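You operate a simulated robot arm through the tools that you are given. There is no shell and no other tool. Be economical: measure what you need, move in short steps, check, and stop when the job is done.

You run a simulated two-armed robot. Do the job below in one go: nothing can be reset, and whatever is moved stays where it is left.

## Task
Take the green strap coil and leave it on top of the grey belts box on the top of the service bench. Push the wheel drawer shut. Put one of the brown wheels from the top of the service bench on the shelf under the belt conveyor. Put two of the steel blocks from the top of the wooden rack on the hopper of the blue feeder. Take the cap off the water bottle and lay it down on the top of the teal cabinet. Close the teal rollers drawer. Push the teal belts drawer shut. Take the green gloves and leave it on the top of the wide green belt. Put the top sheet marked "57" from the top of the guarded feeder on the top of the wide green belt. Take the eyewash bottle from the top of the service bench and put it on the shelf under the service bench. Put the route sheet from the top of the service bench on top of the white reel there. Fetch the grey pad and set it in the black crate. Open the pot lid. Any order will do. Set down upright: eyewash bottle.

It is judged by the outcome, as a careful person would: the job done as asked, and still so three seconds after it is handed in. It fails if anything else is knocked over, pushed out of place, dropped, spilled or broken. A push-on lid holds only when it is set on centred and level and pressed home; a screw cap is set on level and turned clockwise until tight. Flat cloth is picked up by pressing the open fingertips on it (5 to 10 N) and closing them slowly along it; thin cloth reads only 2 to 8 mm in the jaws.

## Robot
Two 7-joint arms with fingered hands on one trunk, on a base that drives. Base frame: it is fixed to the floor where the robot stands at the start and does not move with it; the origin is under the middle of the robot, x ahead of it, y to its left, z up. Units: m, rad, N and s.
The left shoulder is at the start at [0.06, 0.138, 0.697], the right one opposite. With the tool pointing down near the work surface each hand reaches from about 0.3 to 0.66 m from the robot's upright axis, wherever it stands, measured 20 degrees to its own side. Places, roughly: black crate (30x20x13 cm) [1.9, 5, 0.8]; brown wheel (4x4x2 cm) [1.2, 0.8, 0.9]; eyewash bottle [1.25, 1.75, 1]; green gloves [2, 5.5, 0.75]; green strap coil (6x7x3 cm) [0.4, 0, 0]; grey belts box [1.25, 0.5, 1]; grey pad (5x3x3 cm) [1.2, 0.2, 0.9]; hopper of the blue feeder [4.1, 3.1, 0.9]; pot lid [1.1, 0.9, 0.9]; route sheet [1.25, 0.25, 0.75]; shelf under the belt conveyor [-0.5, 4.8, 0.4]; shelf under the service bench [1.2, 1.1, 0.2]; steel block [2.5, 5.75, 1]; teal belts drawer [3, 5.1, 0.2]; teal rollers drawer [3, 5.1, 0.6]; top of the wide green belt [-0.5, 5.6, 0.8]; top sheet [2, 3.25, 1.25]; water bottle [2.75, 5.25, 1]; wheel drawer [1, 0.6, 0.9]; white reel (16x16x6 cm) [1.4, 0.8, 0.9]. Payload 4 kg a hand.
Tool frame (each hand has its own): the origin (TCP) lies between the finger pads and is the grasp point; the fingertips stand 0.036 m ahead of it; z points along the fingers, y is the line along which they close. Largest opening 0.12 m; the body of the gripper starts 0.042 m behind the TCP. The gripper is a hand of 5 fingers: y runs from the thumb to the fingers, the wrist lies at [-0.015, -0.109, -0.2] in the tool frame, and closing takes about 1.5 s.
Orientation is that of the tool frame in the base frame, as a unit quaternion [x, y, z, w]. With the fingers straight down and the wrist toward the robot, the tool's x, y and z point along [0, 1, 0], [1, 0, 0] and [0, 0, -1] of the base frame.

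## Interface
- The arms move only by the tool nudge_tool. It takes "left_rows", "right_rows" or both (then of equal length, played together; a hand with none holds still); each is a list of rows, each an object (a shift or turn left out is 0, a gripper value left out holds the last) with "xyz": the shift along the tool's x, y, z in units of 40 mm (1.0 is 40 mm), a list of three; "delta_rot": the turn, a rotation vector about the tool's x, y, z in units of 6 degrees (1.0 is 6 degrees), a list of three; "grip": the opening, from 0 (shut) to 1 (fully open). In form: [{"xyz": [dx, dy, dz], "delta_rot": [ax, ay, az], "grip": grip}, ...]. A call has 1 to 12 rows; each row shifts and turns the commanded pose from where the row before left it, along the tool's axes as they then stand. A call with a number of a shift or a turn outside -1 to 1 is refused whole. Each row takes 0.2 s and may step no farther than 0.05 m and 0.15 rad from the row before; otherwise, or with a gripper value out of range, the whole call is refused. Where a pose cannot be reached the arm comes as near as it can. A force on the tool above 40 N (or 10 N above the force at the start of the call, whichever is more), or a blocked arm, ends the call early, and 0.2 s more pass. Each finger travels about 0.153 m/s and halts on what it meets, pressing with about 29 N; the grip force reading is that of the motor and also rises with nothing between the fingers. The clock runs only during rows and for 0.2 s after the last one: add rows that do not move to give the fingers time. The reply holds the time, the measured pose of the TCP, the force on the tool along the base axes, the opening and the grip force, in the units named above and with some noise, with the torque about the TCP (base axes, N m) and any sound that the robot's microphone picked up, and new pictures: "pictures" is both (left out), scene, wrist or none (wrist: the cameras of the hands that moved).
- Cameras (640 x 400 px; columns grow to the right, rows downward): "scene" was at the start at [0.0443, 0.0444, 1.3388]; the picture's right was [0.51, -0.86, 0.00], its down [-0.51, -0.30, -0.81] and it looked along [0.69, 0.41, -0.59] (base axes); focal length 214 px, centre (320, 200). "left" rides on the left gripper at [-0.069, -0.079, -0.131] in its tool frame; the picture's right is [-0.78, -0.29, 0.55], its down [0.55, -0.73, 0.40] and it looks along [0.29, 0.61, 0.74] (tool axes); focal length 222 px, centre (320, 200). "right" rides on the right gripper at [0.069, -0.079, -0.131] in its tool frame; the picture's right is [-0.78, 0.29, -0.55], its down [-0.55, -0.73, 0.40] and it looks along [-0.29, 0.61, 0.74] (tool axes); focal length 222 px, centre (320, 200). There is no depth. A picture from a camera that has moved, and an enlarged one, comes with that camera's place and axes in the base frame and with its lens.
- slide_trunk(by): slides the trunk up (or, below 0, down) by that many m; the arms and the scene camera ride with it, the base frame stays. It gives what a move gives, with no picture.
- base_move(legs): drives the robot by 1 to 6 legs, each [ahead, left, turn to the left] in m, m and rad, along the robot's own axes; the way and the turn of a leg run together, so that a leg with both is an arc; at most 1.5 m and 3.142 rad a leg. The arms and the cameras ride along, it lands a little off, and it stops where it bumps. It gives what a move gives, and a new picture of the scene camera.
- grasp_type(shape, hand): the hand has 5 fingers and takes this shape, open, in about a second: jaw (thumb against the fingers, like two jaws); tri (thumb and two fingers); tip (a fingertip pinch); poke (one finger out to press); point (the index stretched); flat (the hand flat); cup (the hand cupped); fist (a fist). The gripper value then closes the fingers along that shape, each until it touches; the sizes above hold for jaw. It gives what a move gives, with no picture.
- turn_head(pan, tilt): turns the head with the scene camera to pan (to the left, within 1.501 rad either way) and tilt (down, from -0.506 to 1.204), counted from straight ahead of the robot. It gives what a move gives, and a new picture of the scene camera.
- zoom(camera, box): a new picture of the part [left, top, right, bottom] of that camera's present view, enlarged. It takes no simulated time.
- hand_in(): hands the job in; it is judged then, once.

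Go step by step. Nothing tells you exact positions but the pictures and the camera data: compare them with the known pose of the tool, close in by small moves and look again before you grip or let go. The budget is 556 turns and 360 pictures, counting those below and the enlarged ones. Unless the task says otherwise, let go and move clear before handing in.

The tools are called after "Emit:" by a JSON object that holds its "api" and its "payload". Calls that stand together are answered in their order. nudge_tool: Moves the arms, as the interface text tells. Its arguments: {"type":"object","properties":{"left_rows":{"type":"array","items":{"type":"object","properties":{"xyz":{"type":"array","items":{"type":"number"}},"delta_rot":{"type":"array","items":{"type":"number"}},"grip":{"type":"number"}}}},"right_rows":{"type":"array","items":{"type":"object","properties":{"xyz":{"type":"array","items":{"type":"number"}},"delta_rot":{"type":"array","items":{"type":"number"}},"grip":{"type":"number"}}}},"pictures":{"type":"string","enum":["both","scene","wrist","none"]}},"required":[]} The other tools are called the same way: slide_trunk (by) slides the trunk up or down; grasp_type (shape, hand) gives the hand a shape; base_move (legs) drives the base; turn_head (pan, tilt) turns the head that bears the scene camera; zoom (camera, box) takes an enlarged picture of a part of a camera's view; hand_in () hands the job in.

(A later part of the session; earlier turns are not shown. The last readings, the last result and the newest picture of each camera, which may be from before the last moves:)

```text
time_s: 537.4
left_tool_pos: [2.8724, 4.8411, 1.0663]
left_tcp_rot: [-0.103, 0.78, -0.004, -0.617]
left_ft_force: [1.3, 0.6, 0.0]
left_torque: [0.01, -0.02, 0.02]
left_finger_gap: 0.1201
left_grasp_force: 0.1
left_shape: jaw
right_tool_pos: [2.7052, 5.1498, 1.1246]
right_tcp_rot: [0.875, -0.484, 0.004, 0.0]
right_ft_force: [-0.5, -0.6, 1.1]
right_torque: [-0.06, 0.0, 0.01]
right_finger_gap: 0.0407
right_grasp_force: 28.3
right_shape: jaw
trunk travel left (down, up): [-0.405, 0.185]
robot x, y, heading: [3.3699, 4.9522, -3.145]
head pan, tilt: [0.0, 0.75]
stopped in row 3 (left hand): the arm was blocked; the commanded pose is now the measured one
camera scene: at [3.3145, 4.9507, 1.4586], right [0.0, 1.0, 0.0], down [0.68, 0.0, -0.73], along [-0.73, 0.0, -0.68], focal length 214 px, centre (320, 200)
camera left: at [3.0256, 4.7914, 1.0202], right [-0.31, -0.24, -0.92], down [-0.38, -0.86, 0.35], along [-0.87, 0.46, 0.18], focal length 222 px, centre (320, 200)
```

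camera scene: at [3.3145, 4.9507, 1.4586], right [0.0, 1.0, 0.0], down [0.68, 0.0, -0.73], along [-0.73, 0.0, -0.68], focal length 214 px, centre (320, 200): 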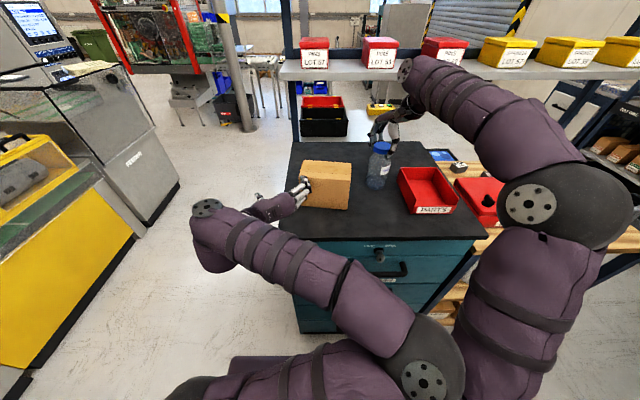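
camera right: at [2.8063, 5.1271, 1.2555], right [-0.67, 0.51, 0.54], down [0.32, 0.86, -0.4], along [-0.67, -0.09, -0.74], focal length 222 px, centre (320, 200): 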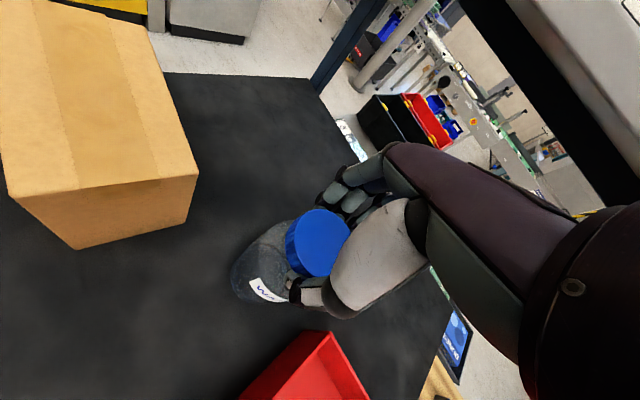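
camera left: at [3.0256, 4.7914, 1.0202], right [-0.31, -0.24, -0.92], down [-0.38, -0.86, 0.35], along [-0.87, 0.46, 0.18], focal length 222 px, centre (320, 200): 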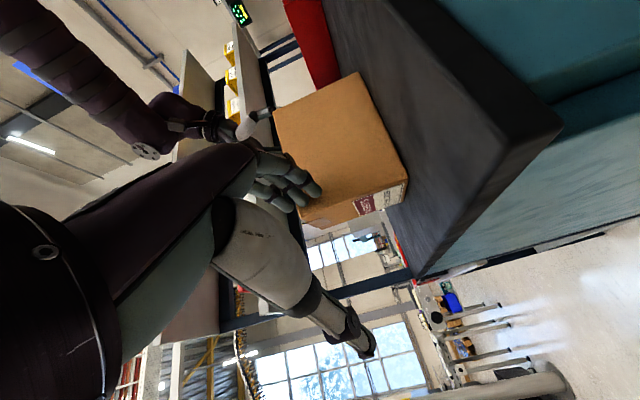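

The left arm flipped branch and touched the box. Retract it, release the cap, and reposition the base to the right for a better posture.

Emit:
{"api": "nudge_tool", "payload": {"left_rows": [{"xyz": [0, -0.8, 0]}, {"xyz": [0, -0.8, 0]}, {"xyz": [0, -0.8, -0.3]}, {"xyz": [0.5, -0.5, -0.5]}, {"xyz": [0.9, 0, -0.3]}, {"xyz": [0.9, 0, 0]}, {"xyz": [0.9, 0, 0]}, {"xyz": [0.9, 0, 0]}], "pictures": "none"}}

Emit:
{"api": "nudge_tool", "payload": {"right_rows": [{"grip": 0.5}, {"grip": 0.8}, {"grip": 0.8}, {"xyz": [0, 0, -0.5]}, {"xyz": [0, 0, -0.9]}, {"xyz": [0, 0, -0.9]}, {"xyz": [0, 0, -0.9]}, {"xyz": [0, 0, -0.9]}], "pictures": "both"}}

```text
time_s: 539.2
left_tool_pos: [2.8958, 4.7098, 1.2224]
left_tcp_rot: [-0.103, 0.78, -0.005, -0.618]
left_ft_force: [0.4, -0.2, -0.7]
left_torque: [0.0, 0.03, 0.01]
left_finger_gap: 0.1199
left_grasp_force: 0.1
left_shape: jaw
left hand out of reach, approached as far as the arm can: row 4
right_tool_pos: [2.7045, 5.1476, 1.1244]
right_tcp_rot: [0.876, -0.483, 0.004, 0.0]
right_ft_force: [0.6, 0.9, 7.8]
right_torque: [0.04, 0.09, -0.03]
right_finger_gap: 0.0412
right_grasp_force: 29.0
right_shape: jaw
trunk travel left (down, up): [-0.405, 0.185]
robot x, y, heading: [3.3695, 4.952, -3.142]
head pan, tilt: [0.0, 0.75]
```

```text
time_s: 541.0
left_tool_pos: [2.8974, 4.7091, 1.2239]
left_tcp_rot: [-0.103, 0.779, -0.004, -0.618]
left_ft_force: [0.8, 0.2, 0.6]
left_torque: [-0.01, 0.02, 0.02]
left_finger_gap: 0.1198
left_grasp_force: 0.2
left_shape: jaw
right_tool_pos: [2.716, 5.1512, 1.2766]
right_tcp_rot: [0.875, -0.485, 0.005, 0.0]
right_ft_force: [0.9, 0.0, 0.6]
right_torque: [-0.04, 0.04, -0.01]
right_finger_gap: 0.0959
right_grasp_force: 0.0
right_shape: jaw
right hand out of reach, approached as far as the arm can: row 8
trunk travel left (down, up): [-0.405, 0.185]
robot x, y, heading: [3.3653, 4.9503, -3.138]
head pan, tilt: [0.0, 0.75]
camera scene: at [3.3172, 4.9517, 1.4589], right [0.0, 1.0, 0.0], down [0.68, 0.0, -0.73], along [-0.73, 0.0, -0.68], focal length 214 px, centre (320, 200)
camera right: at [2.817, 5.1335, 1.4091], right [-0.67, 0.51, 0.54], down [0.33, 0.85, -0.4], along [-0.66, -0.09, -0.74], focal length 222 px, centre (320, 200)
```

scene: 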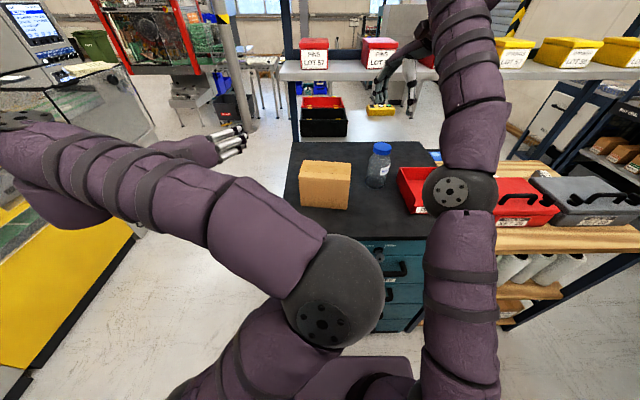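
right: 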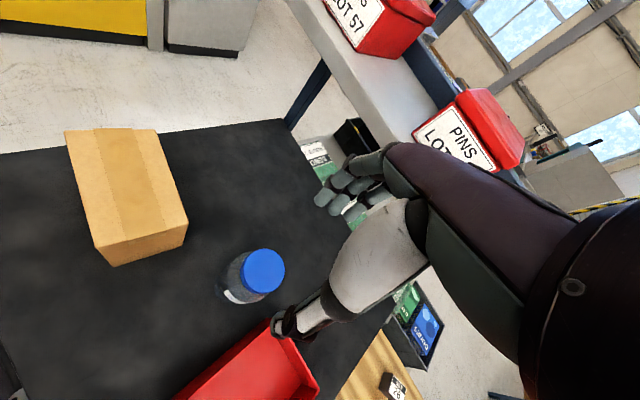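

Bottle and box are fine. Reset the left hand to fingers-down on the far left to restore its elbow.

Emit:
{"api": "nudge_tool", "payload": {"left_rows": [{"delta_rot": [0.687, -0.687, -0.819]}, {"delta_rot": [0.687, -0.687, -0.819]}, {"delta_rot": [0.687, -0.687, -0.819]}, {"delta_rot": [0.687, -0.687, -0.819]}, {"delta_rot": [0.687, -0.687, -0.819]}, {"delta_rot": [0.687, -0.687, -0.819]}, {"delta_rot": [0.687, -0.687, -0.819]}, {"delta_rot": [0.687, -0.687, -0.819]}, {"delta_rot": [0.687, -0.687, -0.819]}, {"delta_rot": [0.687, -0.687, -0.819]}, {"delta_rot": [0.687, -0.687, -0.819]}, {"delta_rot": [0.687, -0.687, -0.819]}], "pictures": "none"}}

Emit:
{"api": "nudge_tool", "payload": {"left_rows": [{"delta_rot": [0.687, -0.687, -0.819]}, {"delta_rot": [0.687, -0.687, -0.819]}, {"delta_rot": [0.687, -0.687, -0.819]}, {"xyz": [0.9, 0, -0.2]}, {"xyz": [0.9, 0, -0.2]}, {"xyz": [0.9, 0, -0.2]}, {"xyz": [0.9, 0, -0.2]}, {"xyz": [0, 0, 0]}], "pictures": "scene"}}

```text
time_s: 543.6
left_tool_pos: [2.8975, 4.7111, 1.2225]
left_tcp_rot: [-0.674, 0.733, 0.02, -0.091]
left_ft_force: [0.3, 0.6, -0.4]
left_torque: [0.01, 0.0, 0.01]
left_finger_gap: 0.1199
left_grasp_force: 0.1
left_shape: jaw
right_tool_pos: [2.7122, 5.1473, 1.2762]
right_tcp_rot: [0.876, -0.483, 0.006, -0.001]
right_ft_force: [0.2, -0.7, -0.9]
right_torque: [0.01, 0.0, 0.01]
right_finger_gap: 0.096
right_grasp_force: 0.0
right_shape: jaw
trunk travel left (down, up): [-0.405, 0.185]
robot x, y, heading: [3.365, 4.9535, -3.135]
head pan, tilt: [0.0, 0.75]
```

```text
time_s: 545.4
left_tool_pos: [2.9177, 4.5679, 1.2382]
left_tcp_rot: [0.761, -0.645, -0.025, -0.064]
left_ft_force: [-0.6, -0.8, 0.0]
left_torque: [0.0, -0.06, 0.02]
left_finger_gap: 0.1198
left_grasp_force: 0.0
left_shape: jaw
right_tool_pos: [2.7128, 5.1483, 1.2768]
right_tcp_rot: [0.876, -0.483, 0.005, -0.001]
right_ft_force: [-0.3, -0.3, 0.0]
right_torque: [0.0, -0.03, 0.0]
right_finger_gap: 0.0963
right_grasp_force: 0.0
right_shape: jaw
trunk travel left (down, up): [-0.405, 0.185]
robot x, y, heading: [3.3669, 4.9492, -3.141]
head pan, tilt: [0.0, 0.75]
camera scene: at [3.3144, 4.9507, 1.4587], right [0.0, 1.0, 0.0], down [0.68, 0.0, -0.73], along [-0.73, 0.0, -0.68], focal length 214 px, centre (320, 200)
```

scene: 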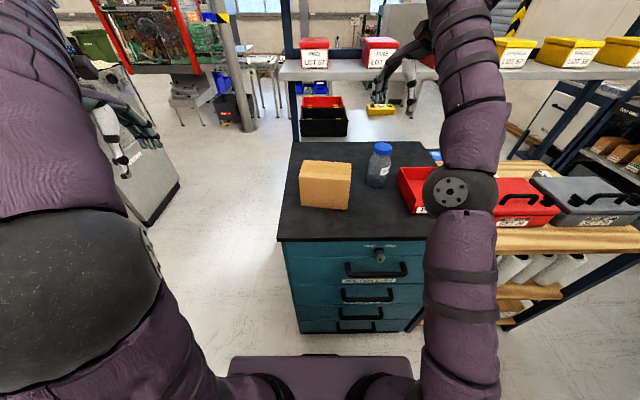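

Emit:
{"api": "base_move", "payload": {"legs": [[0, -0.28, 0]]}}

Emit:
{"api": "nudge_tool", "payload": {"left_rows": [{"delta_rot": [-0.687, 0.687, 0.819]}, {"delta_rot": [-0.687, 0.687, 0.819]}, {"delta_rot": [-0.687, 0.687, 0.819]}, {"delta_rot": [-0.687, 0.687, 0.819]}, {"delta_rot": [-0.687, 0.687, 0.819]}, {"delta_rot": [-0.687, 0.687, 0.819]}, {"delta_rot": [-0.687, 0.687, 0.819]}, {"delta_rot": [-0.687, 0.687, 0.819]}, {"delta_rot": [-0.687, 0.687, 0.819]}, {"delta_rot": [-0.687, 0.687, 0.819]}, {"delta_rot": [-0.687, 0.687, 0.819]}, {"delta_rot": [-0.687, 0.687, 0.819]}], "pictures": "none"}}

```text
time_s: 547.4
left_tool_pos: [2.9158, 4.8558, 1.2376]
left_tcp_rot: [0.759, -0.647, -0.024, -0.064]
left_ft_force: [0.1, 0.0, 0.6]
left_torque: [-0.02, 0.01, 0.02]
left_finger_gap: 0.12
left_grasp_force: 0.1
left_shape: jaw
right_tool_pos: [2.7141, 5.4364, 1.276]
right_tcp_rot: [0.874, -0.486, 0.006, -0.002]
right_ft_force: [-0.7, 0.5, 0.1]
right_torque: [-0.04, -0.02, -0.01]
right_finger_gap: 0.0959
right_grasp_force: 0.0
right_shape: jaw
trunk travel left (down, up): [-0.405, 0.185]
robot x, y, heading: [3.3709, 5.2364, 3.141]
head pan, tilt: [0.0, 0.75]
camera scene: at [3.3151, 5.2351, 1.4587], right [0.01, 1.0, 0.0], down [0.68, 0.0, -0.73], along [-0.73, 0.0, -0.68], focal length 214 px, centre (320, 200)
```

scene: 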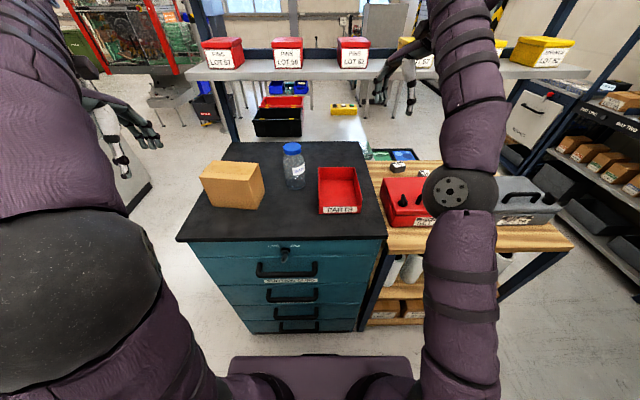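

```text
time_s: 550.0
left_tool_pos: [2.9041, 4.8528, 1.2245]
left_tcp_rot: [-0.264, 0.817, 0.003, -0.512]
left_ft_force: [0.5, -0.1, 0.0]
left_torque: [0.0, 0.0, 0.03]
left_finger_gap: 0.1199
left_grasp_force: 0.0
left_shape: jaw
left hand out of reach, approached as far as the arm can: row 10
right_tool_pos: [2.7154, 5.4344, 1.2762]
right_tcp_rot: [0.875, -0.485, 0.005, -0.001]
right_ft_force: [0.5, -0.3, 0.3]
right_torque: [0.04, 0.01, 0.02]
right_finger_gap: 0.0958
right_grasp_force: 0.1
right_shape: jaw
trunk travel left (down, up): [-0.405, 0.185]
robot x, y, heading: [3.3713, 5.2343, 3.135]
head pan, tilt: [0.0, 0.75]
```

I'll instead set the bottle in the open front area of the cabinet top and hold it from the left with a sideways left-hand grip (as worked before). Reset the left hand and bring the right hand back over the cap.

Emit:
{"api": "nudge_tool", "payload": {"left_rows": [{"delta_rot": [0.687, -0.687, -0.819]}, {"delta_rot": [0.687, -0.687, -0.819]}, {"delta_rot": [0.687, -0.687, -0.819]}, {"delta_rot": [0.687, -0.687, -0.819]}, {"delta_rot": [0.687, -0.687, -0.819]}, {"delta_rot": [0.687, -0.687, -0.819]}, {"delta_rot": [0.687, -0.687, -0.819]}, {"delta_rot": [0.687, -0.687, -0.819]}, {"delta_rot": [0.687, -0.687, -0.819]}, {"delta_rot": [0.687, -0.687, -0.819]}, {"delta_rot": [0.687, -0.687, -0.819]}, {"delta_rot": [0.687, -0.687, -0.819]}], "right_rows": [{"xyz": [0.86, 0.58, 0]}, {"xyz": [0.86, 0.58, 0]}, {"xyz": [0.86, 0.58, 0]}, {"xyz": [0.86, 0.58, 0]}, {"xyz": [0.86, 0.58, 0]}, {"xyz": [0.86, 0.58, 0]}, {"xyz": [0.86, 0.58, 0]}, {"xyz": [0, 0, 0.3]}, {"xyz": [0, 0, 0.3]}, {"xyz": [0, 0, 0.3]}, {"xyz": [0, 0, 0.3]}, {"xyz": [0, 0, 0]}], "pictures": "wrist"}}

```text
time_s: 552.6
left_tool_pos: [2.9029, 4.8536, 1.2236]
left_tcp_rot: [0.759, -0.647, -0.025, -0.064]
left_ft_force: [0.5, 0.5, -0.9]
left_torque: [0.0, -0.01, -0.03]
left_finger_gap: 0.12
left_grasp_force: 0.1
left_shape: jaw
right_tool_pos: [2.7353, 5.1434, 1.2381]
right_tcp_rot: [0.89, -0.454, -0.01, -0.033]
right_ft_force: [1.0, 0.0, 0.4]
right_torque: [0.01, -0.02, 0.02]
right_finger_gap: 0.0959
right_grasp_force: 0.1
right_shape: jaw
right hand out of reach, approached as far as the arm can: row 4, 5, 6, 7, 9, 10, 11
trunk travel left (down, up): [-0.405, 0.185]
robot x, y, heading: [3.3702, 5.2353, 3.139]
head pan, tilt: [0.0, 0.75]
camera right: at [2.8371, 5.1252, 1.3687], right [-0.7, 0.43, 0.57], down [0.28, 0.9, -0.33], along [-0.65, -0.08, -0.75], focal length 222 px, centre (320, 200)
camera left: at [2.9634, 4.9164, 1.367], right [0.19, 0.88, -0.43], down [0.83, -0.37, -0.41], along [-0.52, -0.28, -0.8], focal length 222 px, centre (320, 200)
```

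right: 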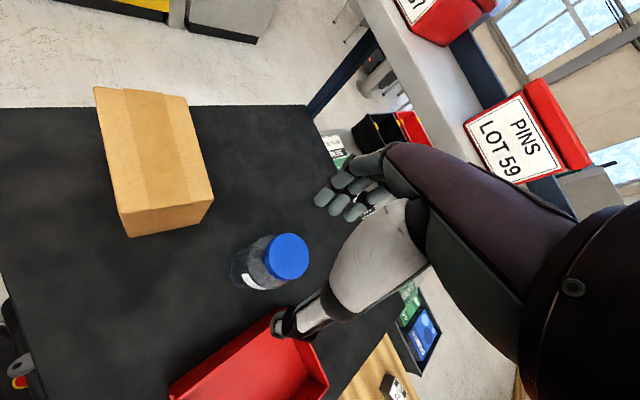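
left: 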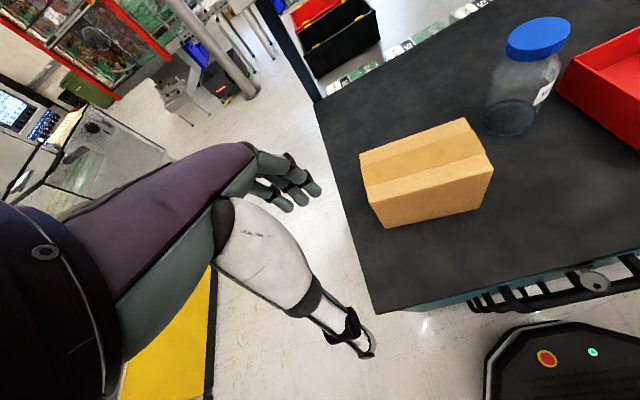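

Emit:
{"api": "slide_trunk", "payload": {"by": 0.17}}

Emit:
{"api": "nudge_tool", "payload": {"right_rows": [{"delta_rot": [0, 0, 1]}, {"delta_rot": [0, 0, 1]}, {"delta_rot": [0, 0, 1]}, {"delta_rot": [0, 0, 1]}, {"delta_rot": [0, 0, 1]}, {"delta_rot": [0, 0, 1]}, {"xyz": [0, 0, 1]}, {"xyz": [0, 0, 1]}, {"xyz": [0, 0, 1]}, {"xyz": [0, 0, 1]}, {"xyz": [0, 0, 0.8]}, {"xyz": [0, 0, 0]}], "left_rows": [{"delta_rot": [-0.27, 0.6, 0.755]}, {"delta_rot": [-0.27, 0.6, 0.755]}, {"xyz": [0.5, 0, 0], "delta_rot": [0, -1, 0]}, {"delta_rot": [0, -1, 0]}, {"delta_rot": [0, -1, 0]}, {"delta_rot": [0, -1, 0]}, {"delta_rot": [0, -1, 0]}, {"delta_rot": [0, -1, 0]}, {"delta_rot": [0, -1, 0]}, {"delta_rot": [0, -1, 0]}, {"delta_rot": [0, -1, 0]}, {"delta_rot": [0, -1, 0]}], "pictures": "wrist"}}

```text
time_s: 554.5
left_tool_pos: [2.9037, 4.8531, 1.3935]
left_tcp_rot: [0.759, -0.648, -0.025, -0.064]
left_ft_force: [0.9, -0.2, 0.3]
left_torque: [-0.02, -0.02, -0.02]
left_finger_gap: 0.1197
left_grasp_force: 0.1
left_shape: jaw
right_tool_pos: [2.7345, 5.1442, 1.4081]
right_tcp_rot: [0.89, -0.455, -0.01, -0.032]
right_ft_force: [-0.2, 0.0, -0.6]
right_torque: [0.01, 0.01, 0.01]
right_finger_gap: 0.0959
right_grasp_force: 0.0
right_shape: jaw
trunk travel left (down, up): [-0.575, 0.015]
robot x, y, heading: [3.3664, 5.2347, 3.137]
head pan, tilt: [0.0, 0.75]
```

```text
time_s: 557.1
left_tool_pos: [2.9022, 4.8313, 1.3936]
left_tcp_rot: [-0.612, 0.613, 0.354, 0.353]
left_ft_force: [0.8, -0.6, 0.4]
left_torque: [0.0, 0.03, 0.01]
left_finger_gap: 0.1198
left_grasp_force: 0.0
left_shape: jaw
right_tool_pos: [2.735, 5.1405, 1.4039]
right_tcp_rot: [0.739, -0.673, -0.016, -0.034]
right_ft_force: [0.3, 0.1, -0.5]
right_torque: [0.01, 0.02, -0.03]
right_finger_gap: 0.096
right_grasp_force: 0.1
right_shape: jaw
right hand out of reach, approached as far as the arm can: row 3, 7, 8, 9, 10, 11
trunk travel left (down, up): [-0.575, 0.015]
robot x, y, heading: [3.3673, 5.2367, 3.132]
head pan, tilt: [0.0, 0.75]
camera right: at [2.817, 5.07, 1.5318], right [-0.38, 0.71, 0.59], down [0.69, 0.64, -0.34], along [-0.62, 0.28, -0.73], focal length 222 px, centre (320, 200)
camera left: at [2.9821, 4.7516, 1.519], right [0.29, 0.87, 0.41], down [0.73, 0.07, -0.68], along [-0.61, 0.5, -0.61], focal length 222 px, centre (320, 200)
```

right: 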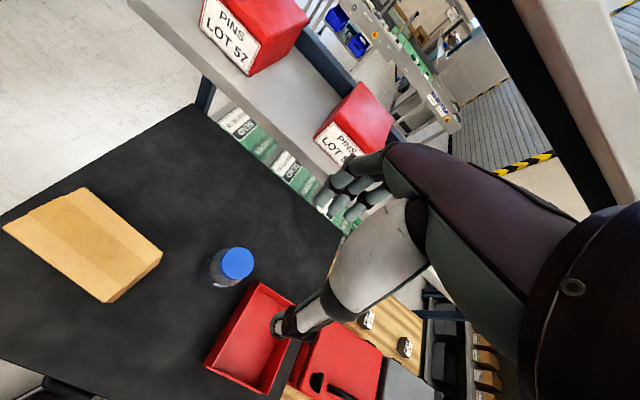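
left: 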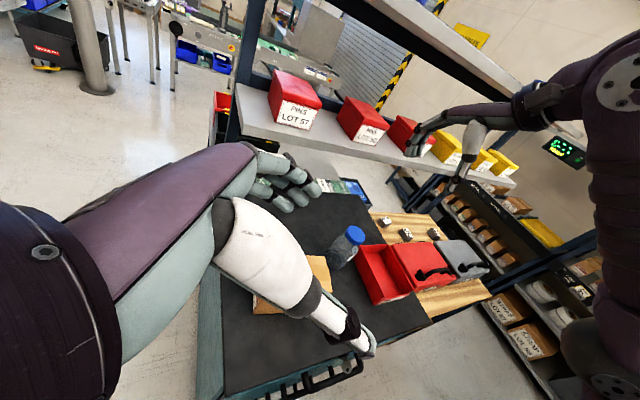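

Reposition the base between (y≈5.05) so both arms can work near the bottle.

Emit:
{"api": "base_move", "payload": {"legs": [[0, 0.19, 0]]}}

Emit:
{"api": "nudge_tool", "payload": {"right_rows": [{"xyz": [-0.7, -0.5, 0.5], "delta_rot": [0.6, 0, 0]}, {"xyz": [-0.7, -0.3, 0.8]}, {"xyz": [-0.5, 0, 0.9]}, {"xyz": [-0.5, 0, 0.9]}, {"xyz": [0, 0, 0.9]}, {"xyz": [0, 0, 0]}], "pictures": "none"}}

```text
time_s: 558.6
left_tool_pos: [2.9005, 4.6441, 1.394]
left_tcp_rot: [-0.611, 0.614, 0.352, 0.354]
left_ft_force: [0.3, -0.3, 0.0]
left_torque: [0.05, 0.0, -0.01]
left_finger_gap: 0.12
left_grasp_force: 0.0
left_shape: jaw
right_tool_pos: [2.7328, 4.9551, 1.4048]
right_tcp_rot: [0.738, -0.674, -0.016, -0.035]
right_ft_force: [1.1, 0.6, -0.5]
right_torque: [0.04, -0.03, 0.03]
right_finger_gap: 0.0958
right_grasp_force: 0.2
right_shape: jaw
trunk travel left (down, up): [-0.575, 0.015]
robot x, y, heading: [3.3651, 5.0444, 3.134]
head pan, tilt: [0.0, 0.75]
camera scene: at [3.3137, 5.0446, 1.6287], right [0.01, 1.0, 0.0], down [0.68, 0.0, -0.73], along [-0.73, 0.01, -0.68], focal length 214 px, centre (320, 200)
```

scene: 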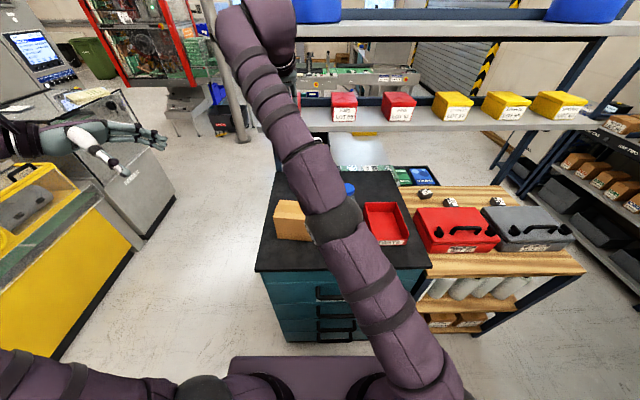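

```text
time_s: 560.0
left_tool_pos: [2.9004, 4.6463, 1.3945]
left_tcp_rot: [-0.611, 0.614, 0.353, 0.354]
left_ft_force: [-0.2, 0.0, 0.0]
left_torque: [0.01, -0.03, 0.01]
left_finger_gap: 0.1196
left_grasp_force: 0.0
left_shape: jaw
right_tool_pos: [2.7678, 5.0697, 1.2542]
right_tcp_rot: [0.736, -0.674, 0.005, -0.057]
right_ft_force: [0.3, -0.8, 0.3]
right_torque: [0.0, 0.01, -0.01]
right_finger_gap: 0.0958
right_grasp_force: 0.0
right_shape: jaw
trunk travel left (down, up): [-0.575, 0.015]
robot x, y, heading: [3.3683, 5.0486, 3.14]
head pan, tilt: [0.0, 0.75]
```

Emit:
{"api": "nudge_tool", "payload": {"right_rows": [{"delta_rot": [-0.87, 0.67, 0.04]}, {"xyz": [-0.7, 0.5, 0]}, {"xyz": [-0.7, 0.5, 0]}, {"xyz": [-0.7, 0.45, 0.5]}, {"xyz": [0, 0, 0.8]}, {"xyz": [0, 0, 0.8]}, {"xyz": [0, 0, 0]}], "pictures": "wrist"}}

```text
time_s: 561.6
left_tool_pos: [2.9006, 4.6458, 1.3937]
left_tcp_rot: [-0.611, 0.614, 0.352, 0.354]
left_ft_force: [0.1, -0.9, -0.3]
left_torque: [0.02, 0.0, 0.02]
left_finger_gap: 0.12
left_grasp_force: 0.0
left_shape: jaw
right_tool_pos: [2.7054, 5.1465, 1.17]
right_tcp_rot: [0.736, -0.677, 0.0, -0.002]
right_ft_force: [0.6, -0.3, -0.7]
right_torque: [-0.03, 0.03, -0.01]
right_finger_gap: 0.0962
right_grasp_force: 0.0
right_shape: jaw
trunk travel left (down, up): [-0.575, 0.015]
robot x, y, heading: [3.3685, 5.0473, 3.13]
head pan, tilt: [0.0, 0.75]
camera right: at [2.7891, 5.084, 1.3], right [-0.36, 0.76, 0.55], down [0.69, 0.61, -0.4], along [-0.63, 0.23, -0.74], focal length 222 px, centre (320, 200)
```

right: 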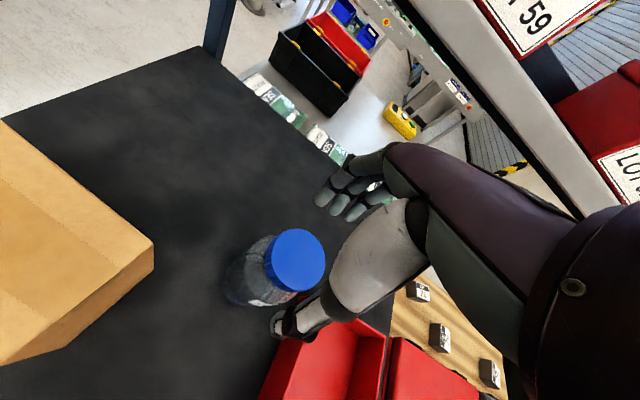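

Grip the cap again and carry the bottle to the front strip of the cabinet top.

Emit:
{"api": "nudge_tool", "payload": {"right_rows": [{"xyz": [0.03, -0.05, 0.6]}, {"xyz": [0, 0, 0.5]}, {"grip": 0.4}, {"grip": 0.2}, {"grip": 0.2}, {"grip": 0.2}, {"grip": 0.2}, {"xyz": [0, 0, -0.4]}, {"xyz": [0, 0, -0.6]}, {"xyz": [0, -0.5, 0]}, {"xyz": [0.3, -0.9, 0]}, {"xyz": [0.3, -0.9, 0]}], "pictures": "none"}}

Emit:
{"api": "nudge_tool", "payload": {"right_rows": [{"xyz": [0.3, -0.9, 0]}, {"xyz": [0.3, -0.9, 0]}, {"xyz": [0, -0.4, 0]}, {"xyz": [0, 0, 0]}], "pictures": "both"}}

```text
time_s: 564.2
left_tool_pos: [2.9014, 4.6461, 1.3951]
left_tcp_rot: [-0.611, 0.614, 0.353, 0.354]
left_ft_force: [0.7, 0.8, 0.7]
left_torque: [0.04, 0.0, 0.01]
left_finger_gap: 0.1198
left_grasp_force: 0.1
left_shape: jaw
right_tool_pos: [2.8012, 5.1297, 1.165]
right_tcp_rot: [0.737, -0.676, -0.001, 0.0]
right_ft_force: [-0.9, -0.2, 0.0]
right_torque: [-0.01, 0.0, -0.01]
right_finger_gap: 0.0402
right_grasp_force: 29.1
right_shape: jaw
trunk travel left (down, up): [-0.575, 0.015]
robot x, y, heading: [3.3705, 5.0428, 3.136]
head pan, tilt: [0.0, 0.75]
```

```text
time_s: 565.2
left_tool_pos: [2.8995, 4.6468, 1.3939]
left_tcp_rot: [-0.612, 0.614, 0.353, 0.353]
left_ft_force: [0.0, -0.1, 0.2]
left_torque: [0.02, 0.02, -0.02]
left_finger_gap: 0.1202
left_grasp_force: 0.0
left_shape: jaw
right_tool_pos: [2.8892, 5.113, 1.164]
right_tcp_rot: [0.736, -0.677, 0.0, 0.0]
right_ft_force: [-0.4, 0.6, -0.5]
right_torque: [0.0, -0.02, 0.05]
right_finger_gap: 0.0402
right_grasp_force: 29.1
right_shape: jaw
trunk travel left (down, up): [-0.575, 0.015]
robot x, y, heading: [3.3692, 5.0477, 3.135]
head pan, tilt: [0.0, 0.75]
camera scene: at [3.3133, 5.0459, 1.6287], right [0.01, 1.0, 0.0], down [0.68, -0.01, -0.73], along [-0.73, 0.01, -0.68], focal length 214 px, centre (320, 200)
camera right: at [2.9727, 5.0502, 1.2951], right [-0.36, 0.76, 0.55], down [0.69, 0.61, -0.4], along [-0.63, 0.23, -0.74], focal length 222 px, centre (320, 200)
```

scene: 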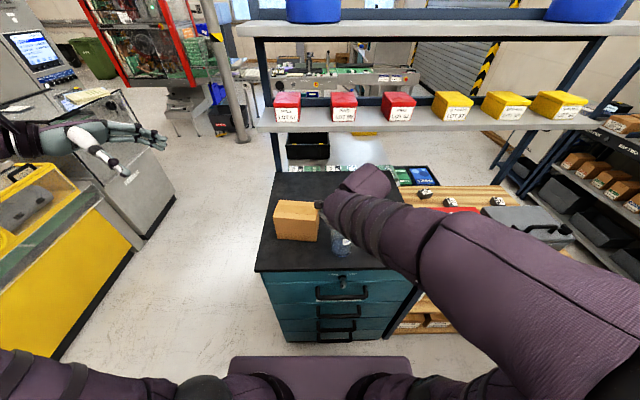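
right: 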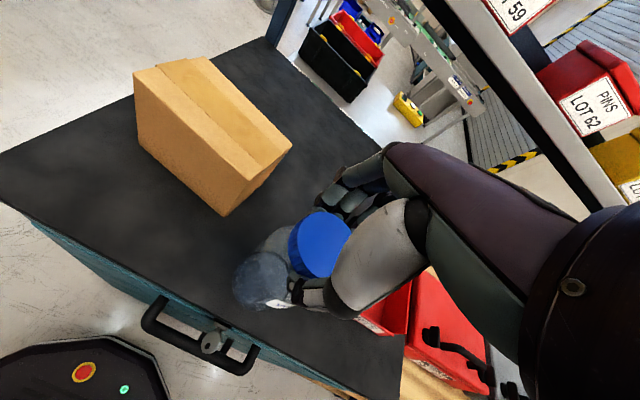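

The bottle is light, so I'll do it in the air: raise it, and bring the left hand in sideways at body height.

Emit:
{"api": "nudge_tool", "payload": {"right_rows": [{"xyz": [0, 0, -0.5]}, {"xyz": [0, 0, -0.5]}, {"xyz": [0, 0, -0.5]}, {"xyz": [0, 0, -0.4]}, {}, {}, {}, {}, {}, {}, {}, {}], "left_rows": [{"delta_rot": [0, -1, 0]}, {"delta_rot": [0, -1, 0]}, {"delta_rot": [0, -1, 0]}, {"delta_rot": [0, -1, 0]}, {"delta_rot": [0, -1, 0]}, {"xyz": [0.95, 0, 0]}, {"xyz": [0.95, 0, 0]}, {"xyz": [0.95, 0, 0]}, {"xyz": [0.95, 0, 0]}, {"xyz": [0.95, 0, 0]}, {"xyz": [0.95, 0, 0]}, {"xyz": [0.8, 0, 0]}], "pictures": "none"}}

Emit:
{"api": "nudge_tool", "payload": {"left_rows": [{"xyz": [0, 0, 0.9]}, {"xyz": [0, 0, 0.9]}, {"xyz": [0, 0, 0.9]}, {"xyz": [0, 0, 0.9]}, {"xyz": [0, 0, 0.9]}, {"xyz": [0, 0, 0.9]}, {"xyz": [0, 0, 0.9]}, {"xyz": [0, 0, 0.9]}, {}], "pictures": "both"}}

```text
time_s: 567.8
left_tool_pos: [2.9026, 4.6466, 1.1337]
left_tcp_rot: [-0.499, 0.502, 0.499, 0.5]
left_ft_force: [-0.3, 0.2, 0.4]
left_torque: [-0.01, -0.01, -0.02]
left_finger_gap: 0.1198
left_grasp_force: 0.1
left_shape: jaw
right_tool_pos: [2.8896, 5.1146, 1.241]
right_tcp_rot: [0.737, -0.676, 0.0, 0.0]
right_ft_force: [-0.6, -0.7, -2.4]
right_torque: [0.0, 0.03, 0.02]
right_finger_gap: 0.0404
right_grasp_force: 29.0
right_shape: jaw
trunk travel left (down, up): [-0.575, 0.015]
robot x, y, heading: [3.3685, 5.0459, 3.136]
head pan, tilt: [0.0, 0.75]
```

```text
time_s: 569.8
left_tool_pos: [2.8994, 4.9337, 1.1353]
left_tcp_rot: [-0.499, 0.501, 0.5, 0.5]
left_ft_force: [1.7, -1.6, -0.1]
left_torque: [-0.03, -0.04, 0.02]
left_finger_gap: 0.1197
left_grasp_force: 0.1
left_shape: jaw
right_tool_pos: [2.8908, 5.1148, 1.2408]
right_tcp_rot: [0.737, -0.676, 0.0, 0.001]
right_ft_force: [-0.2, -0.3, -0.8]
right_torque: [-0.03, 0.02, -0.08]
right_finger_gap: 0.0402
right_grasp_force: 28.8
right_shape: jaw
trunk travel left (down, up): [-0.575, 0.015]
robot x, y, heading: [3.3675, 5.0428, 3.137]
head pan, tilt: [0.0, 0.75]
camera scene: at [3.3141, 5.046, 1.6288], right [0.01, 1.0, 0.0], down [0.68, -0.01, -0.73], along [-0.73, 0.01, -0.68], focal length 214 px, centre (320, 200)
camera left: at [2.9781, 4.8022, 1.2042], right [0.29, 0.55, 0.78], down [0.74, 0.39, -0.55], along [-0.61, 0.74, -0.29], focal length 222 px, centre (320, 200)
```

scene: 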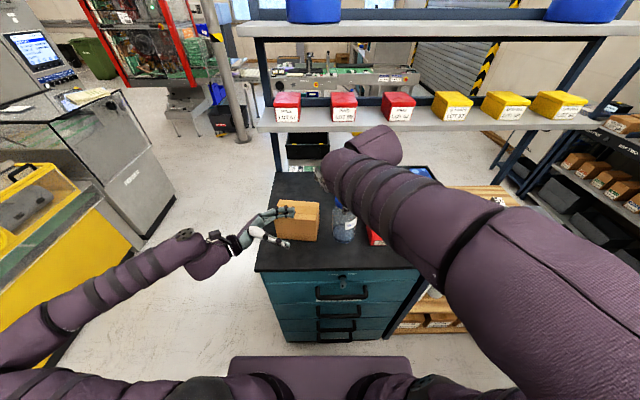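
left: 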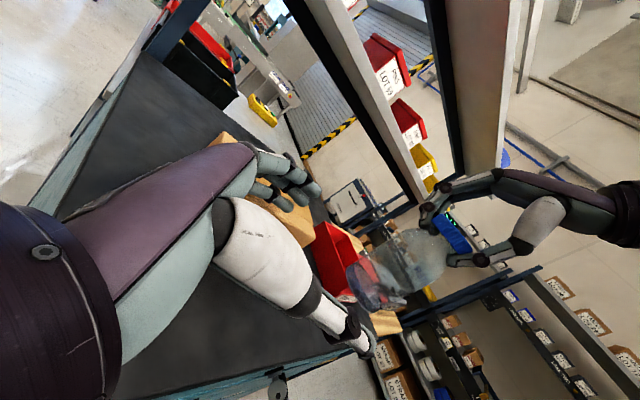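

Well aligned. Advance to the bottle and close the left hand on its body.

Emit:
{"api": "nudge_tool", "payload": {"left_rows": [{"xyz": [0, 0.2, 0.6], "grip": 0.85}, {"xyz": [0, 0, 0.9]}, {"xyz": [0, 0, 0.9]}, {"xyz": [0, 0, 0.9]}, {"xyz": [0, 0, 0.9]}, {"grip": 0.6}, {"grip": 0.4}, {"grip": 0.3}, {"grip": 0.3}, {"grip": 0.3}, {"grip": 0.3}], "pictures": "both"}}

```text
time_s: 572.2
left_tool_pos: [2.8923, 5.0996, 1.1358]
left_tcp_rot: [-0.499, 0.502, 0.499, 0.5]
left_ft_force: [0.0, 1.3, 0.7]
left_torque: [-0.06, 0.09, -0.11]
left_finger_gap: 0.0627
left_grasp_force: 28.2
left_shape: jaw
right_tool_pos: [2.8896, 5.1147, 1.2418]
right_tcp_rot: [0.737, -0.676, 0.0, 0.0]
right_ft_force: [-0.5, -0.9, 0.0]
right_torque: [-0.07, 0.02, 0.07]
right_finger_gap: 0.0402
right_grasp_force: 29.6
right_shape: jaw
trunk travel left (down, up): [-0.575, 0.015]
robot x, y, heading: [3.3679, 5.0433, 3.134]
head pan, tilt: [0.0, 0.75]
camera scene: at [3.3137, 5.0462, 1.6287], right [0.01, 1.0, 0.0], down [0.68, -0.01, -0.73], along [-0.73, 0.01, -0.68], focal length 214 px, centre (320, 200)
camera left: at [2.9714, 4.9672, 1.2044], right [0.29, 0.55, 0.78], down [0.74, 0.39, -0.55], along [-0.61, 0.74, -0.29], focal length 222 px, centre (320, 200)
```

scene: 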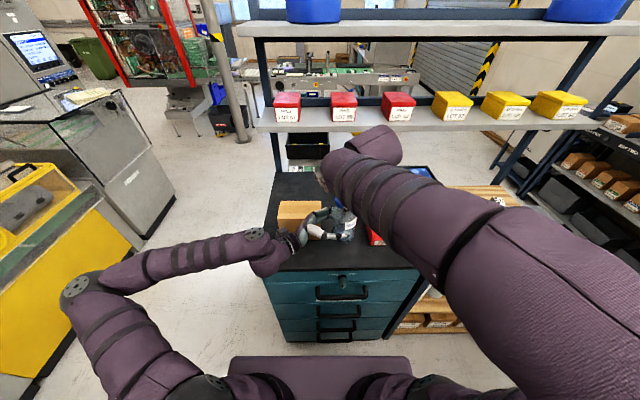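
left: 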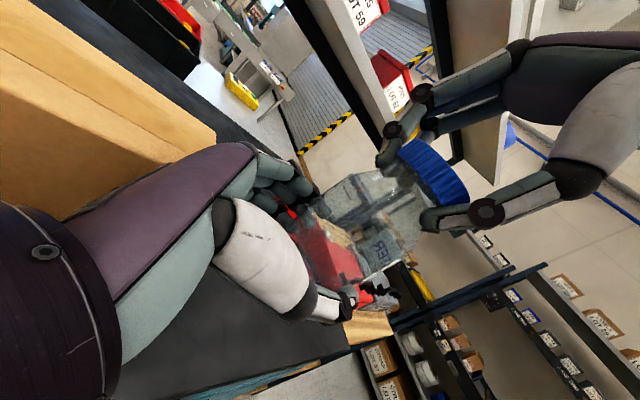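

Body held firmly. Now turn the cap counter-clockwise.

Emit:
{"api": "nudge_tool", "payload": {"right_rows": [{"delta_rot": [0, 0, -1]}, {"delta_rot": [0, 0, -1]}, {"delta_rot": [0, 0, -1]}, {"delta_rot": [0, 0, -1]}, {"delta_rot": [0, 0, -1]}, {"delta_rot": [0, 0, -1]}, {"delta_rot": [0, 0, -1]}, {"delta_rot": [0, 0, -1]}, {"delta_rot": [0, 0, -1]}, {"delta_rot": [0, 0, -1]}], "pictures": "none"}}

Emit:
{"api": "zoom", "payload": {"camera": "left", "box": [280, 80, 600, 320]}}

```text
time_s: 574.4
left_tool_pos: [2.8939, 5.1002, 1.1362]
left_tcp_rot: [-0.498, 0.502, 0.499, 0.501]
left_ft_force: [2.1, 1.4, 0.2]
left_torque: [-0.06, 0.06, 0.72]
left_finger_gap: 0.0617
left_grasp_force: 29.1
left_shape: jaw
right_tool_pos: [2.8888, 5.1134, 1.2418]
right_tcp_rot: [0.976, -0.218, 0.0, 0.0]
right_ft_force: [-2.0, -2.6, -0.8]
right_torque: [-0.11, 0.14, -0.71]
right_finger_gap: 0.0352
right_grasp_force: 28.3
right_shape: jaw
trunk travel left (down, up): [-0.575, 0.015]
robot x, y, heading: [3.3683, 5.0461, 3.134]
head pan, tilt: [0.0, 0.75]
```

```text
1.67 times, centred on (440, 200) of left
camera zoom: at [2.9711, 4.9675, 1.2043], right [0.29, 0.55, 0.78], down [0.74, 0.39, -0.55], along [-0.61, 0.74, -0.29], focal length 370 px, centre (120, 200)
```

zoom: 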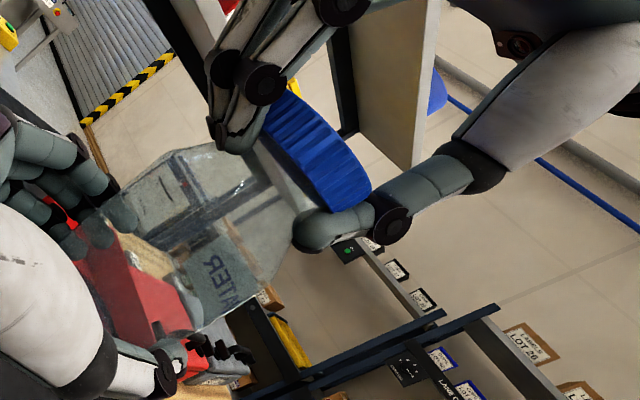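

The fingertips had slipped onto the neck below the cap. Open, raise 16 mm, turn back clockwise, and re-grip only the cap.

Emit:
{"api": "nudge_tool", "payload": {"right_rows": [{"grip": 0.85}, {"grip": 0.85}, {"xyz": [0, 0, -0.4]}, {"delta_rot": [0, 0, 1]}, {"delta_rot": [0, 0, 1]}, {"delta_rot": [0, 0, 1]}, {"delta_rot": [0, 0, 1]}, {"delta_rot": [0, 0, 1]}, {"delta_rot": [0, 0, 1]}, {"delta_rot": [0, 0, 1]}, {"delta_rot": [0, 0, 1]}, {"delta_rot": [0, 0, 1]}], "pictures": "none"}}

Emit:
{"api": "nudge_tool", "payload": {"right_rows": [{"delta_rot": [0, 0, 1]}, {"delta_rot": [0, 0, 1]}, {"delta_rot": [0, 0, 1]}, {"delta_rot": [0, 0, 1]}, {"delta_rot": [0, 0, 1]}, {"grip": 0.5}, {"grip": 0.3}, {"grip": 0.2}, {"grip": 0.2}, {"grip": 0.2}], "pictures": "none"}}

Emit:
{"api": "zoom", "payload": {"camera": "left", "box": [280, 80, 600, 320]}}

```text
time_s: 577.0
left_tool_pos: [2.8924, 5.0984, 1.136]
left_tcp_rot: [-0.499, 0.501, 0.499, 0.5]
left_ft_force: [0.9, -0.4, -1.2]
left_torque: [-0.04, 0.01, -0.01]
left_finger_gap: 0.0624
left_grasp_force: 29.5
left_shape: jaw
right_tool_pos: [2.8894, 5.112, 1.2597]
right_tcp_rot: [0.77, -0.638, 0.001, 0.001]
right_ft_force: [-0.2, 0.0, -0.3]
right_torque: [0.01, 0.04, 0.02]
right_finger_gap: 0.1018
right_grasp_force: 0.1
right_shape: jaw
trunk travel left (down, up): [-0.575, 0.015]
robot x, y, heading: [3.3674, 5.0471, 3.13]
head pan, tilt: [0.0, 0.75]
```

```text
time_s: 579.2
left_tool_pos: [2.8918, 5.0995, 1.135]
left_tcp_rot: [-0.499, 0.502, 0.499, 0.5]
left_ft_force: [1.4, -0.6, -0.7]
left_torque: [0.04, 0.12, 0.0]
left_finger_gap: 0.0617
left_grasp_force: 28.8
left_shape: jaw
right_tool_pos: [2.8892, 5.1122, 1.2583]
right_tcp_rot: [-0.58, 0.815, 0.001, 0.0]
right_ft_force: [-0.8, 0.3, -0.1]
right_torque: [0.01, 0.01, 0.03]
right_finger_gap: 0.0475
right_grasp_force: 29.2
right_shape: jaw
trunk travel left (down, up): [-0.575, 0.015]
robot x, y, heading: [3.369, 5.0473, 3.128]
head pan, tilt: [0.0, 0.75]
```

```text
1.67 times, centred on (440, 200) of left
camera zoom: at [2.9713, 4.9672, 1.2044], right [0.29, 0.55, 0.78], down [0.74, 0.39, -0.55], along [-0.61, 0.74, -0.29], focal length 370 px, centre (120, 200)
```

zoom: 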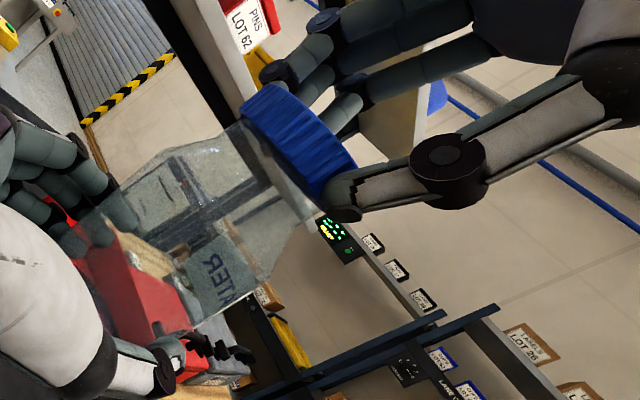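

Now gripping the cap itself. Twist counter-clockwise 72°.

Emit:
{"api": "nudge_tool", "payload": {"right_rows": [{"delta_rot": [0, 0, -1]}, {"delta_rot": [0, 0, -1]}, {"delta_rot": [0, 0, -1]}, {"delta_rot": [0, 0, -1]}, {"delta_rot": [0, 0, -1]}, {"delta_rot": [0, 0, -1]}, {"delta_rot": [0, 0, -1]}, {"delta_rot": [0, 0, -1]}, {"delta_rot": [0, 0, -1]}, {"delta_rot": [0, 0, -1]}, {"delta_rot": [0, 0, -1]}, {"delta_rot": [0, 0, -1]}], "pictures": "none"}}

Emit:
{"api": "zoom", "payload": {"camera": "left", "box": [280, 80, 600, 320]}}

```text
time_s: 581.8
left_tool_pos: [2.8932, 5.1003, 1.1358]
left_tcp_rot: [-0.498, 0.502, 0.499, 0.501]
left_ft_force: [1.1, -3.1, -0.4]
left_torque: [0.04, 0.32, 0.08]
left_finger_gap: 0.0617
left_grasp_force: 28.6
left_shape: jaw
right_tool_pos: [2.8883, 5.1146, 1.258]
right_tcp_rot: [0.948, -0.318, 0.0, -0.001]
right_ft_force: [-1.7, 3.9, -0.6]
right_torque: [0.41, -0.23, -0.03]
right_finger_gap: 0.0471
right_grasp_force: 28.8
right_shape: jaw
trunk travel left (down, up): [-0.575, 0.015]
robot x, y, heading: [3.37, 5.0454, 3.13]
head pan, tilt: [0.0, 0.75]
```

```text
1.67 times, centred on (440, 200) of left
camera zoom: at [2.9711, 4.9672, 1.2043], right [0.29, 0.55, 0.78], down [0.74, 0.39, -0.55], along [-0.61, 0.74, -0.29], focal length 370 px, centre (120, 200)
```

zoom: 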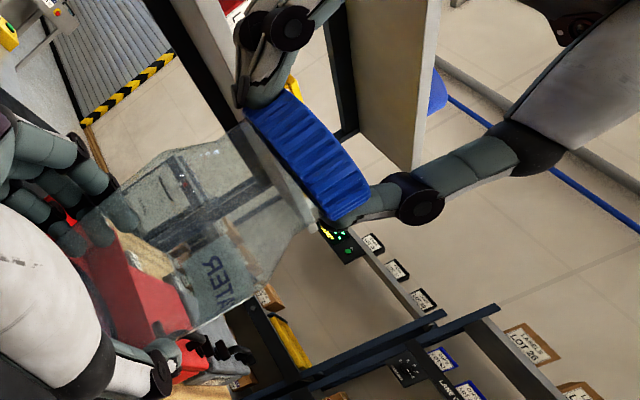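

The cap turned while the bottle stayed still. Repeat a second cycle.

Emit:
{"api": "nudge_tool", "payload": {"right_rows": [{"grip": 0.85}, {"grip": 0.85}, {"xyz": [0, 0, -0.03], "delta_rot": [0, 0, 1]}, {"delta_rot": [0, 0, 1]}, {"delta_rot": [0, 0, 1]}, {"delta_rot": [0, 0, 1]}, {"delta_rot": [0, 0, 1]}, {"delta_rot": [0, 0, 1]}, {"delta_rot": [0, 0, 1]}, {"delta_rot": [0, 0, 1]}, {"delta_rot": [0, 0, 1]}, {"delta_rot": [0, 0, 1]}], "pictures": "none"}}

Emit:
{"api": "nudge_tool", "payload": {"right_rows": [{"delta_rot": [0, 0, 1]}, {"delta_rot": [0, 0, 1]}, {"grip": 0.5}, {"grip": 0.3}, {"grip": 0.2}, {"grip": 0.2}, {"delta_rot": [0, 0, -1]}, {"delta_rot": [0, 0, -1]}, {"delta_rot": [0, 0, -1]}, {"delta_rot": [0, 0, -1]}, {"delta_rot": [0, 0, -1]}, {"delta_rot": [0, 0, -1]}], "pictures": "none"}}

Emit:
{"api": "nudge_tool", "payload": {"right_rows": [{"delta_rot": [0, 0, -1]}, {"delta_rot": [0, 0, -1]}, {"delta_rot": [0, 0, -1]}, {"delta_rot": [0, 0, -1]}, {"delta_rot": [0, 0, -1]}, {"delta_rot": [0, 0, -1]}, {"xyz": [0, 0, -0.08]}, {"xyz": [0, 0, -0.08]}, {}], "pictures": "none"}}

Emit:
{"api": "zoom", "payload": {"camera": "left", "box": [280, 80, 600, 320]}}

```text
time_s: 584.4
left_tool_pos: [2.8918, 5.0984, 1.1355]
left_tcp_rot: [-0.499, 0.502, 0.499, 0.5]
left_ft_force: [-0.2, 0.0, -0.7]
left_torque: [-0.05, 0.01, -0.03]
left_finger_gap: 0.0617
left_grasp_force: 28.7
left_shape: jaw
right_tool_pos: [2.889, 5.1128, 1.2581]
right_tcp_rot: [-0.661, 0.75, 0.0, 0.0]
right_ft_force: [-0.2, -0.2, -0.7]
right_torque: [0.0, 0.02, 0.01]
right_finger_gap: 0.1021
right_grasp_force: 0.0
right_shape: jaw
trunk travel left (down, up): [-0.575, 0.015]
robot x, y, heading: [3.3665, 5.0441, 3.134]
head pan, tilt: [0.0, 0.75]
```

```text
time_s: 587.0
left_tool_pos: [2.8918, 5.1002, 1.1364]
left_tcp_rot: [-0.499, 0.502, 0.499, 0.5]
left_ft_force: [0.0, -0.9, -1.2]
left_torque: [0.04, 0.22, 0.06]
left_finger_gap: 0.0619
left_grasp_force: 29.3
left_shape: jaw
right_tool_pos: [2.8892, 5.1128, 1.2584]
right_tcp_rot: [0.804, -0.595, 0.0, 0.0]
right_ft_force: [0.8, 1.5, 0.5]
right_torque: [0.06, -0.31, -0.06]
right_finger_gap: 0.0471
right_grasp_force: 29.1
right_shape: jaw
trunk travel left (down, up): [-0.575, 0.015]
robot x, y, heading: [3.3659, 5.0418, 3.132]
head pan, tilt: [0.0, 0.75]
```

```text
time_s: 589.0
left_tool_pos: [2.8932, 5.0998, 1.1374]
left_tcp_rot: [-0.498, 0.502, 0.5, 0.5]
left_ft_force: [3.4, -5.3, 15.0]
left_torque: [0.39, 0.65, 0.02]
left_finger_gap: 0.0616
left_grasp_force: 28.4
left_shape: jaw
right_tool_pos: [2.8899, 5.1132, 1.2639]
right_tcp_rot: [0.948, -0.319, 0.002, -0.002]
right_ft_force: [-2.6, 4.5, -16.6]
right_torque: [0.49, -0.18, -0.07]
right_finger_gap: 0.0463
right_grasp_force: 28.8
right_shape: jaw
trunk travel left (down, up): [-0.575, 0.015]
robot x, y, heading: [3.3686, 5.0436, 3.131]
head pan, tilt: [0.0, 0.75]
```

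```text
1.67 times, centred on (440, 200) of left
camera zoom: at [2.9716, 4.9673, 1.2051], right [0.3, 0.55, 0.78], down [0.73, 0.39, -0.55], along [-0.61, 0.74, -0.28], focal length 370 px, centre (120, 200)
```

zoom: 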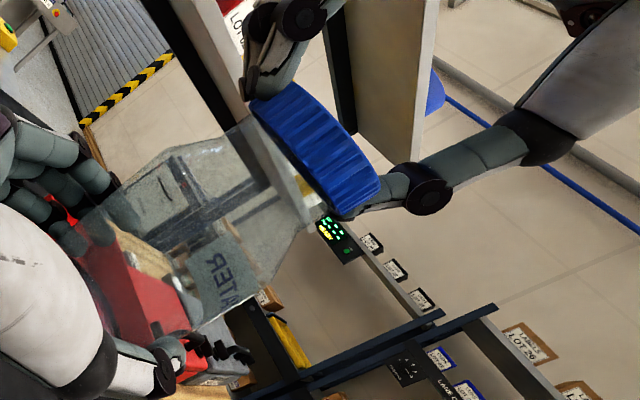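

Cap is rising but still threaded. Third cycle.

Emit:
{"api": "nudge_tool", "payload": {"right_rows": [{"grip": 0.85}, {"grip": 0.85}, {"delta_rot": [0, 0, 1]}, {"delta_rot": [0, 0, 1]}, {"delta_rot": [0, 0, 1]}, {"delta_rot": [0, 0, 1]}, {"delta_rot": [0, 0, 1]}, {"delta_rot": [0, 0, 1]}, {"delta_rot": [0, 0, 1]}, {"delta_rot": [0, 0, 1]}, {"delta_rot": [0, 0, 1]}, {"delta_rot": [0, 0, 1]}], "pictures": "none"}}

Emit:
{"api": "nudge_tool", "payload": {"right_rows": [{"delta_rot": [0, 0, 1]}, {"delta_rot": [0, 0, 1]}, {"grip": 0.5}, {"grip": 0.3}, {"grip": 0.2}, {"grip": 0.2}, {"delta_rot": [0, 0, -1]}, {"delta_rot": [0, 0, -1]}, {"delta_rot": [0, 0, -1]}, {"delta_rot": [0, 0, -1]}, {"delta_rot": [0, 0, -1]}, {"delta_rot": [0, 0, -1]}], "pictures": "none"}}

Emit:
{"api": "nudge_tool", "payload": {"right_rows": [{"delta_rot": [0, 0, -1]}, {"delta_rot": [0, 0, -1]}, {"delta_rot": [0, 0, -1]}, {"delta_rot": [0, 0, -1]}, {"delta_rot": [0, 0, -1]}, {"delta_rot": [0, 0, -1]}, {"xyz": [0, 0, -0.1]}, {"xyz": [0, 0, -0.1]}, {}], "pictures": "none"}}

```text
time_s: 591.6
left_tool_pos: [2.8933, 5.0992, 1.1354]
left_tcp_rot: [-0.499, 0.502, 0.5, 0.5]
left_ft_force: [0.0, -0.4, -1.8]
left_torque: [0.01, -0.02, -0.02]
left_finger_gap: 0.0618
left_grasp_force: 28.9
left_shape: jaw
right_tool_pos: [2.8883, 5.1122, 1.2659]
right_tcp_rot: [-0.661, 0.751, 0.0, 0.001]
right_ft_force: [0.1, 0.5, 0.0]
right_torque: [-0.03, -0.01, -0.01]
right_finger_gap: 0.1018
right_grasp_force: 0.0
right_shape: jaw
trunk travel left (down, up): [-0.575, 0.015]
robot x, y, heading: [3.3662, 5.0459, 3.136]
head pan, tilt: [0.0, 0.75]
```

```text
time_s: 594.2
left_tool_pos: [2.8929, 5.0993, 1.1343]
left_tcp_rot: [-0.499, 0.502, 0.499, 0.5]
left_ft_force: [0.3, -1.1, 1.4]
left_torque: [0.0, 0.27, 0.08]
left_finger_gap: 0.0617
left_grasp_force: 29.5
left_shape: jaw
right_tool_pos: [2.8881, 5.1122, 1.2653]
right_tcp_rot: [0.803, -0.595, 0.001, 0.0]
right_ft_force: [-0.2, 1.2, -1.8]
right_torque: [0.08, -0.27, -0.1]
right_finger_gap: 0.0468
right_grasp_force: 29.2
right_shape: jaw
trunk travel left (down, up): [-0.575, 0.015]
robot x, y, heading: [3.368, 5.0479, 3.133]
head pan, tilt: [0.0, 0.75]
```

```text
time_s: 596.2
left_tool_pos: [2.8946, 5.1005, 1.1367]
left_tcp_rot: [-0.498, 0.501, 0.5, 0.501]
left_ft_force: [4.7, -3.1, 20.1]
left_torque: [0.4, 0.73, -0.01]
left_finger_gap: 0.0612
left_grasp_force: 29.1
left_shape: jaw
right_tool_pos: [2.8892, 5.1126, 1.272]
right_tcp_rot: [0.948, -0.318, 0.001, -0.002]
right_ft_force: [-6.4, 3.1, -21.8]
right_torque: [0.22, 0.0, -0.04]
right_finger_gap: 0.0458
right_grasp_force: 28.6
right_shape: jaw
trunk travel left (down, up): [-0.575, 0.015]
robot x, y, heading: [3.3645, 5.0472, 3.132]
head pan, tilt: [0.0, 0.75]
```

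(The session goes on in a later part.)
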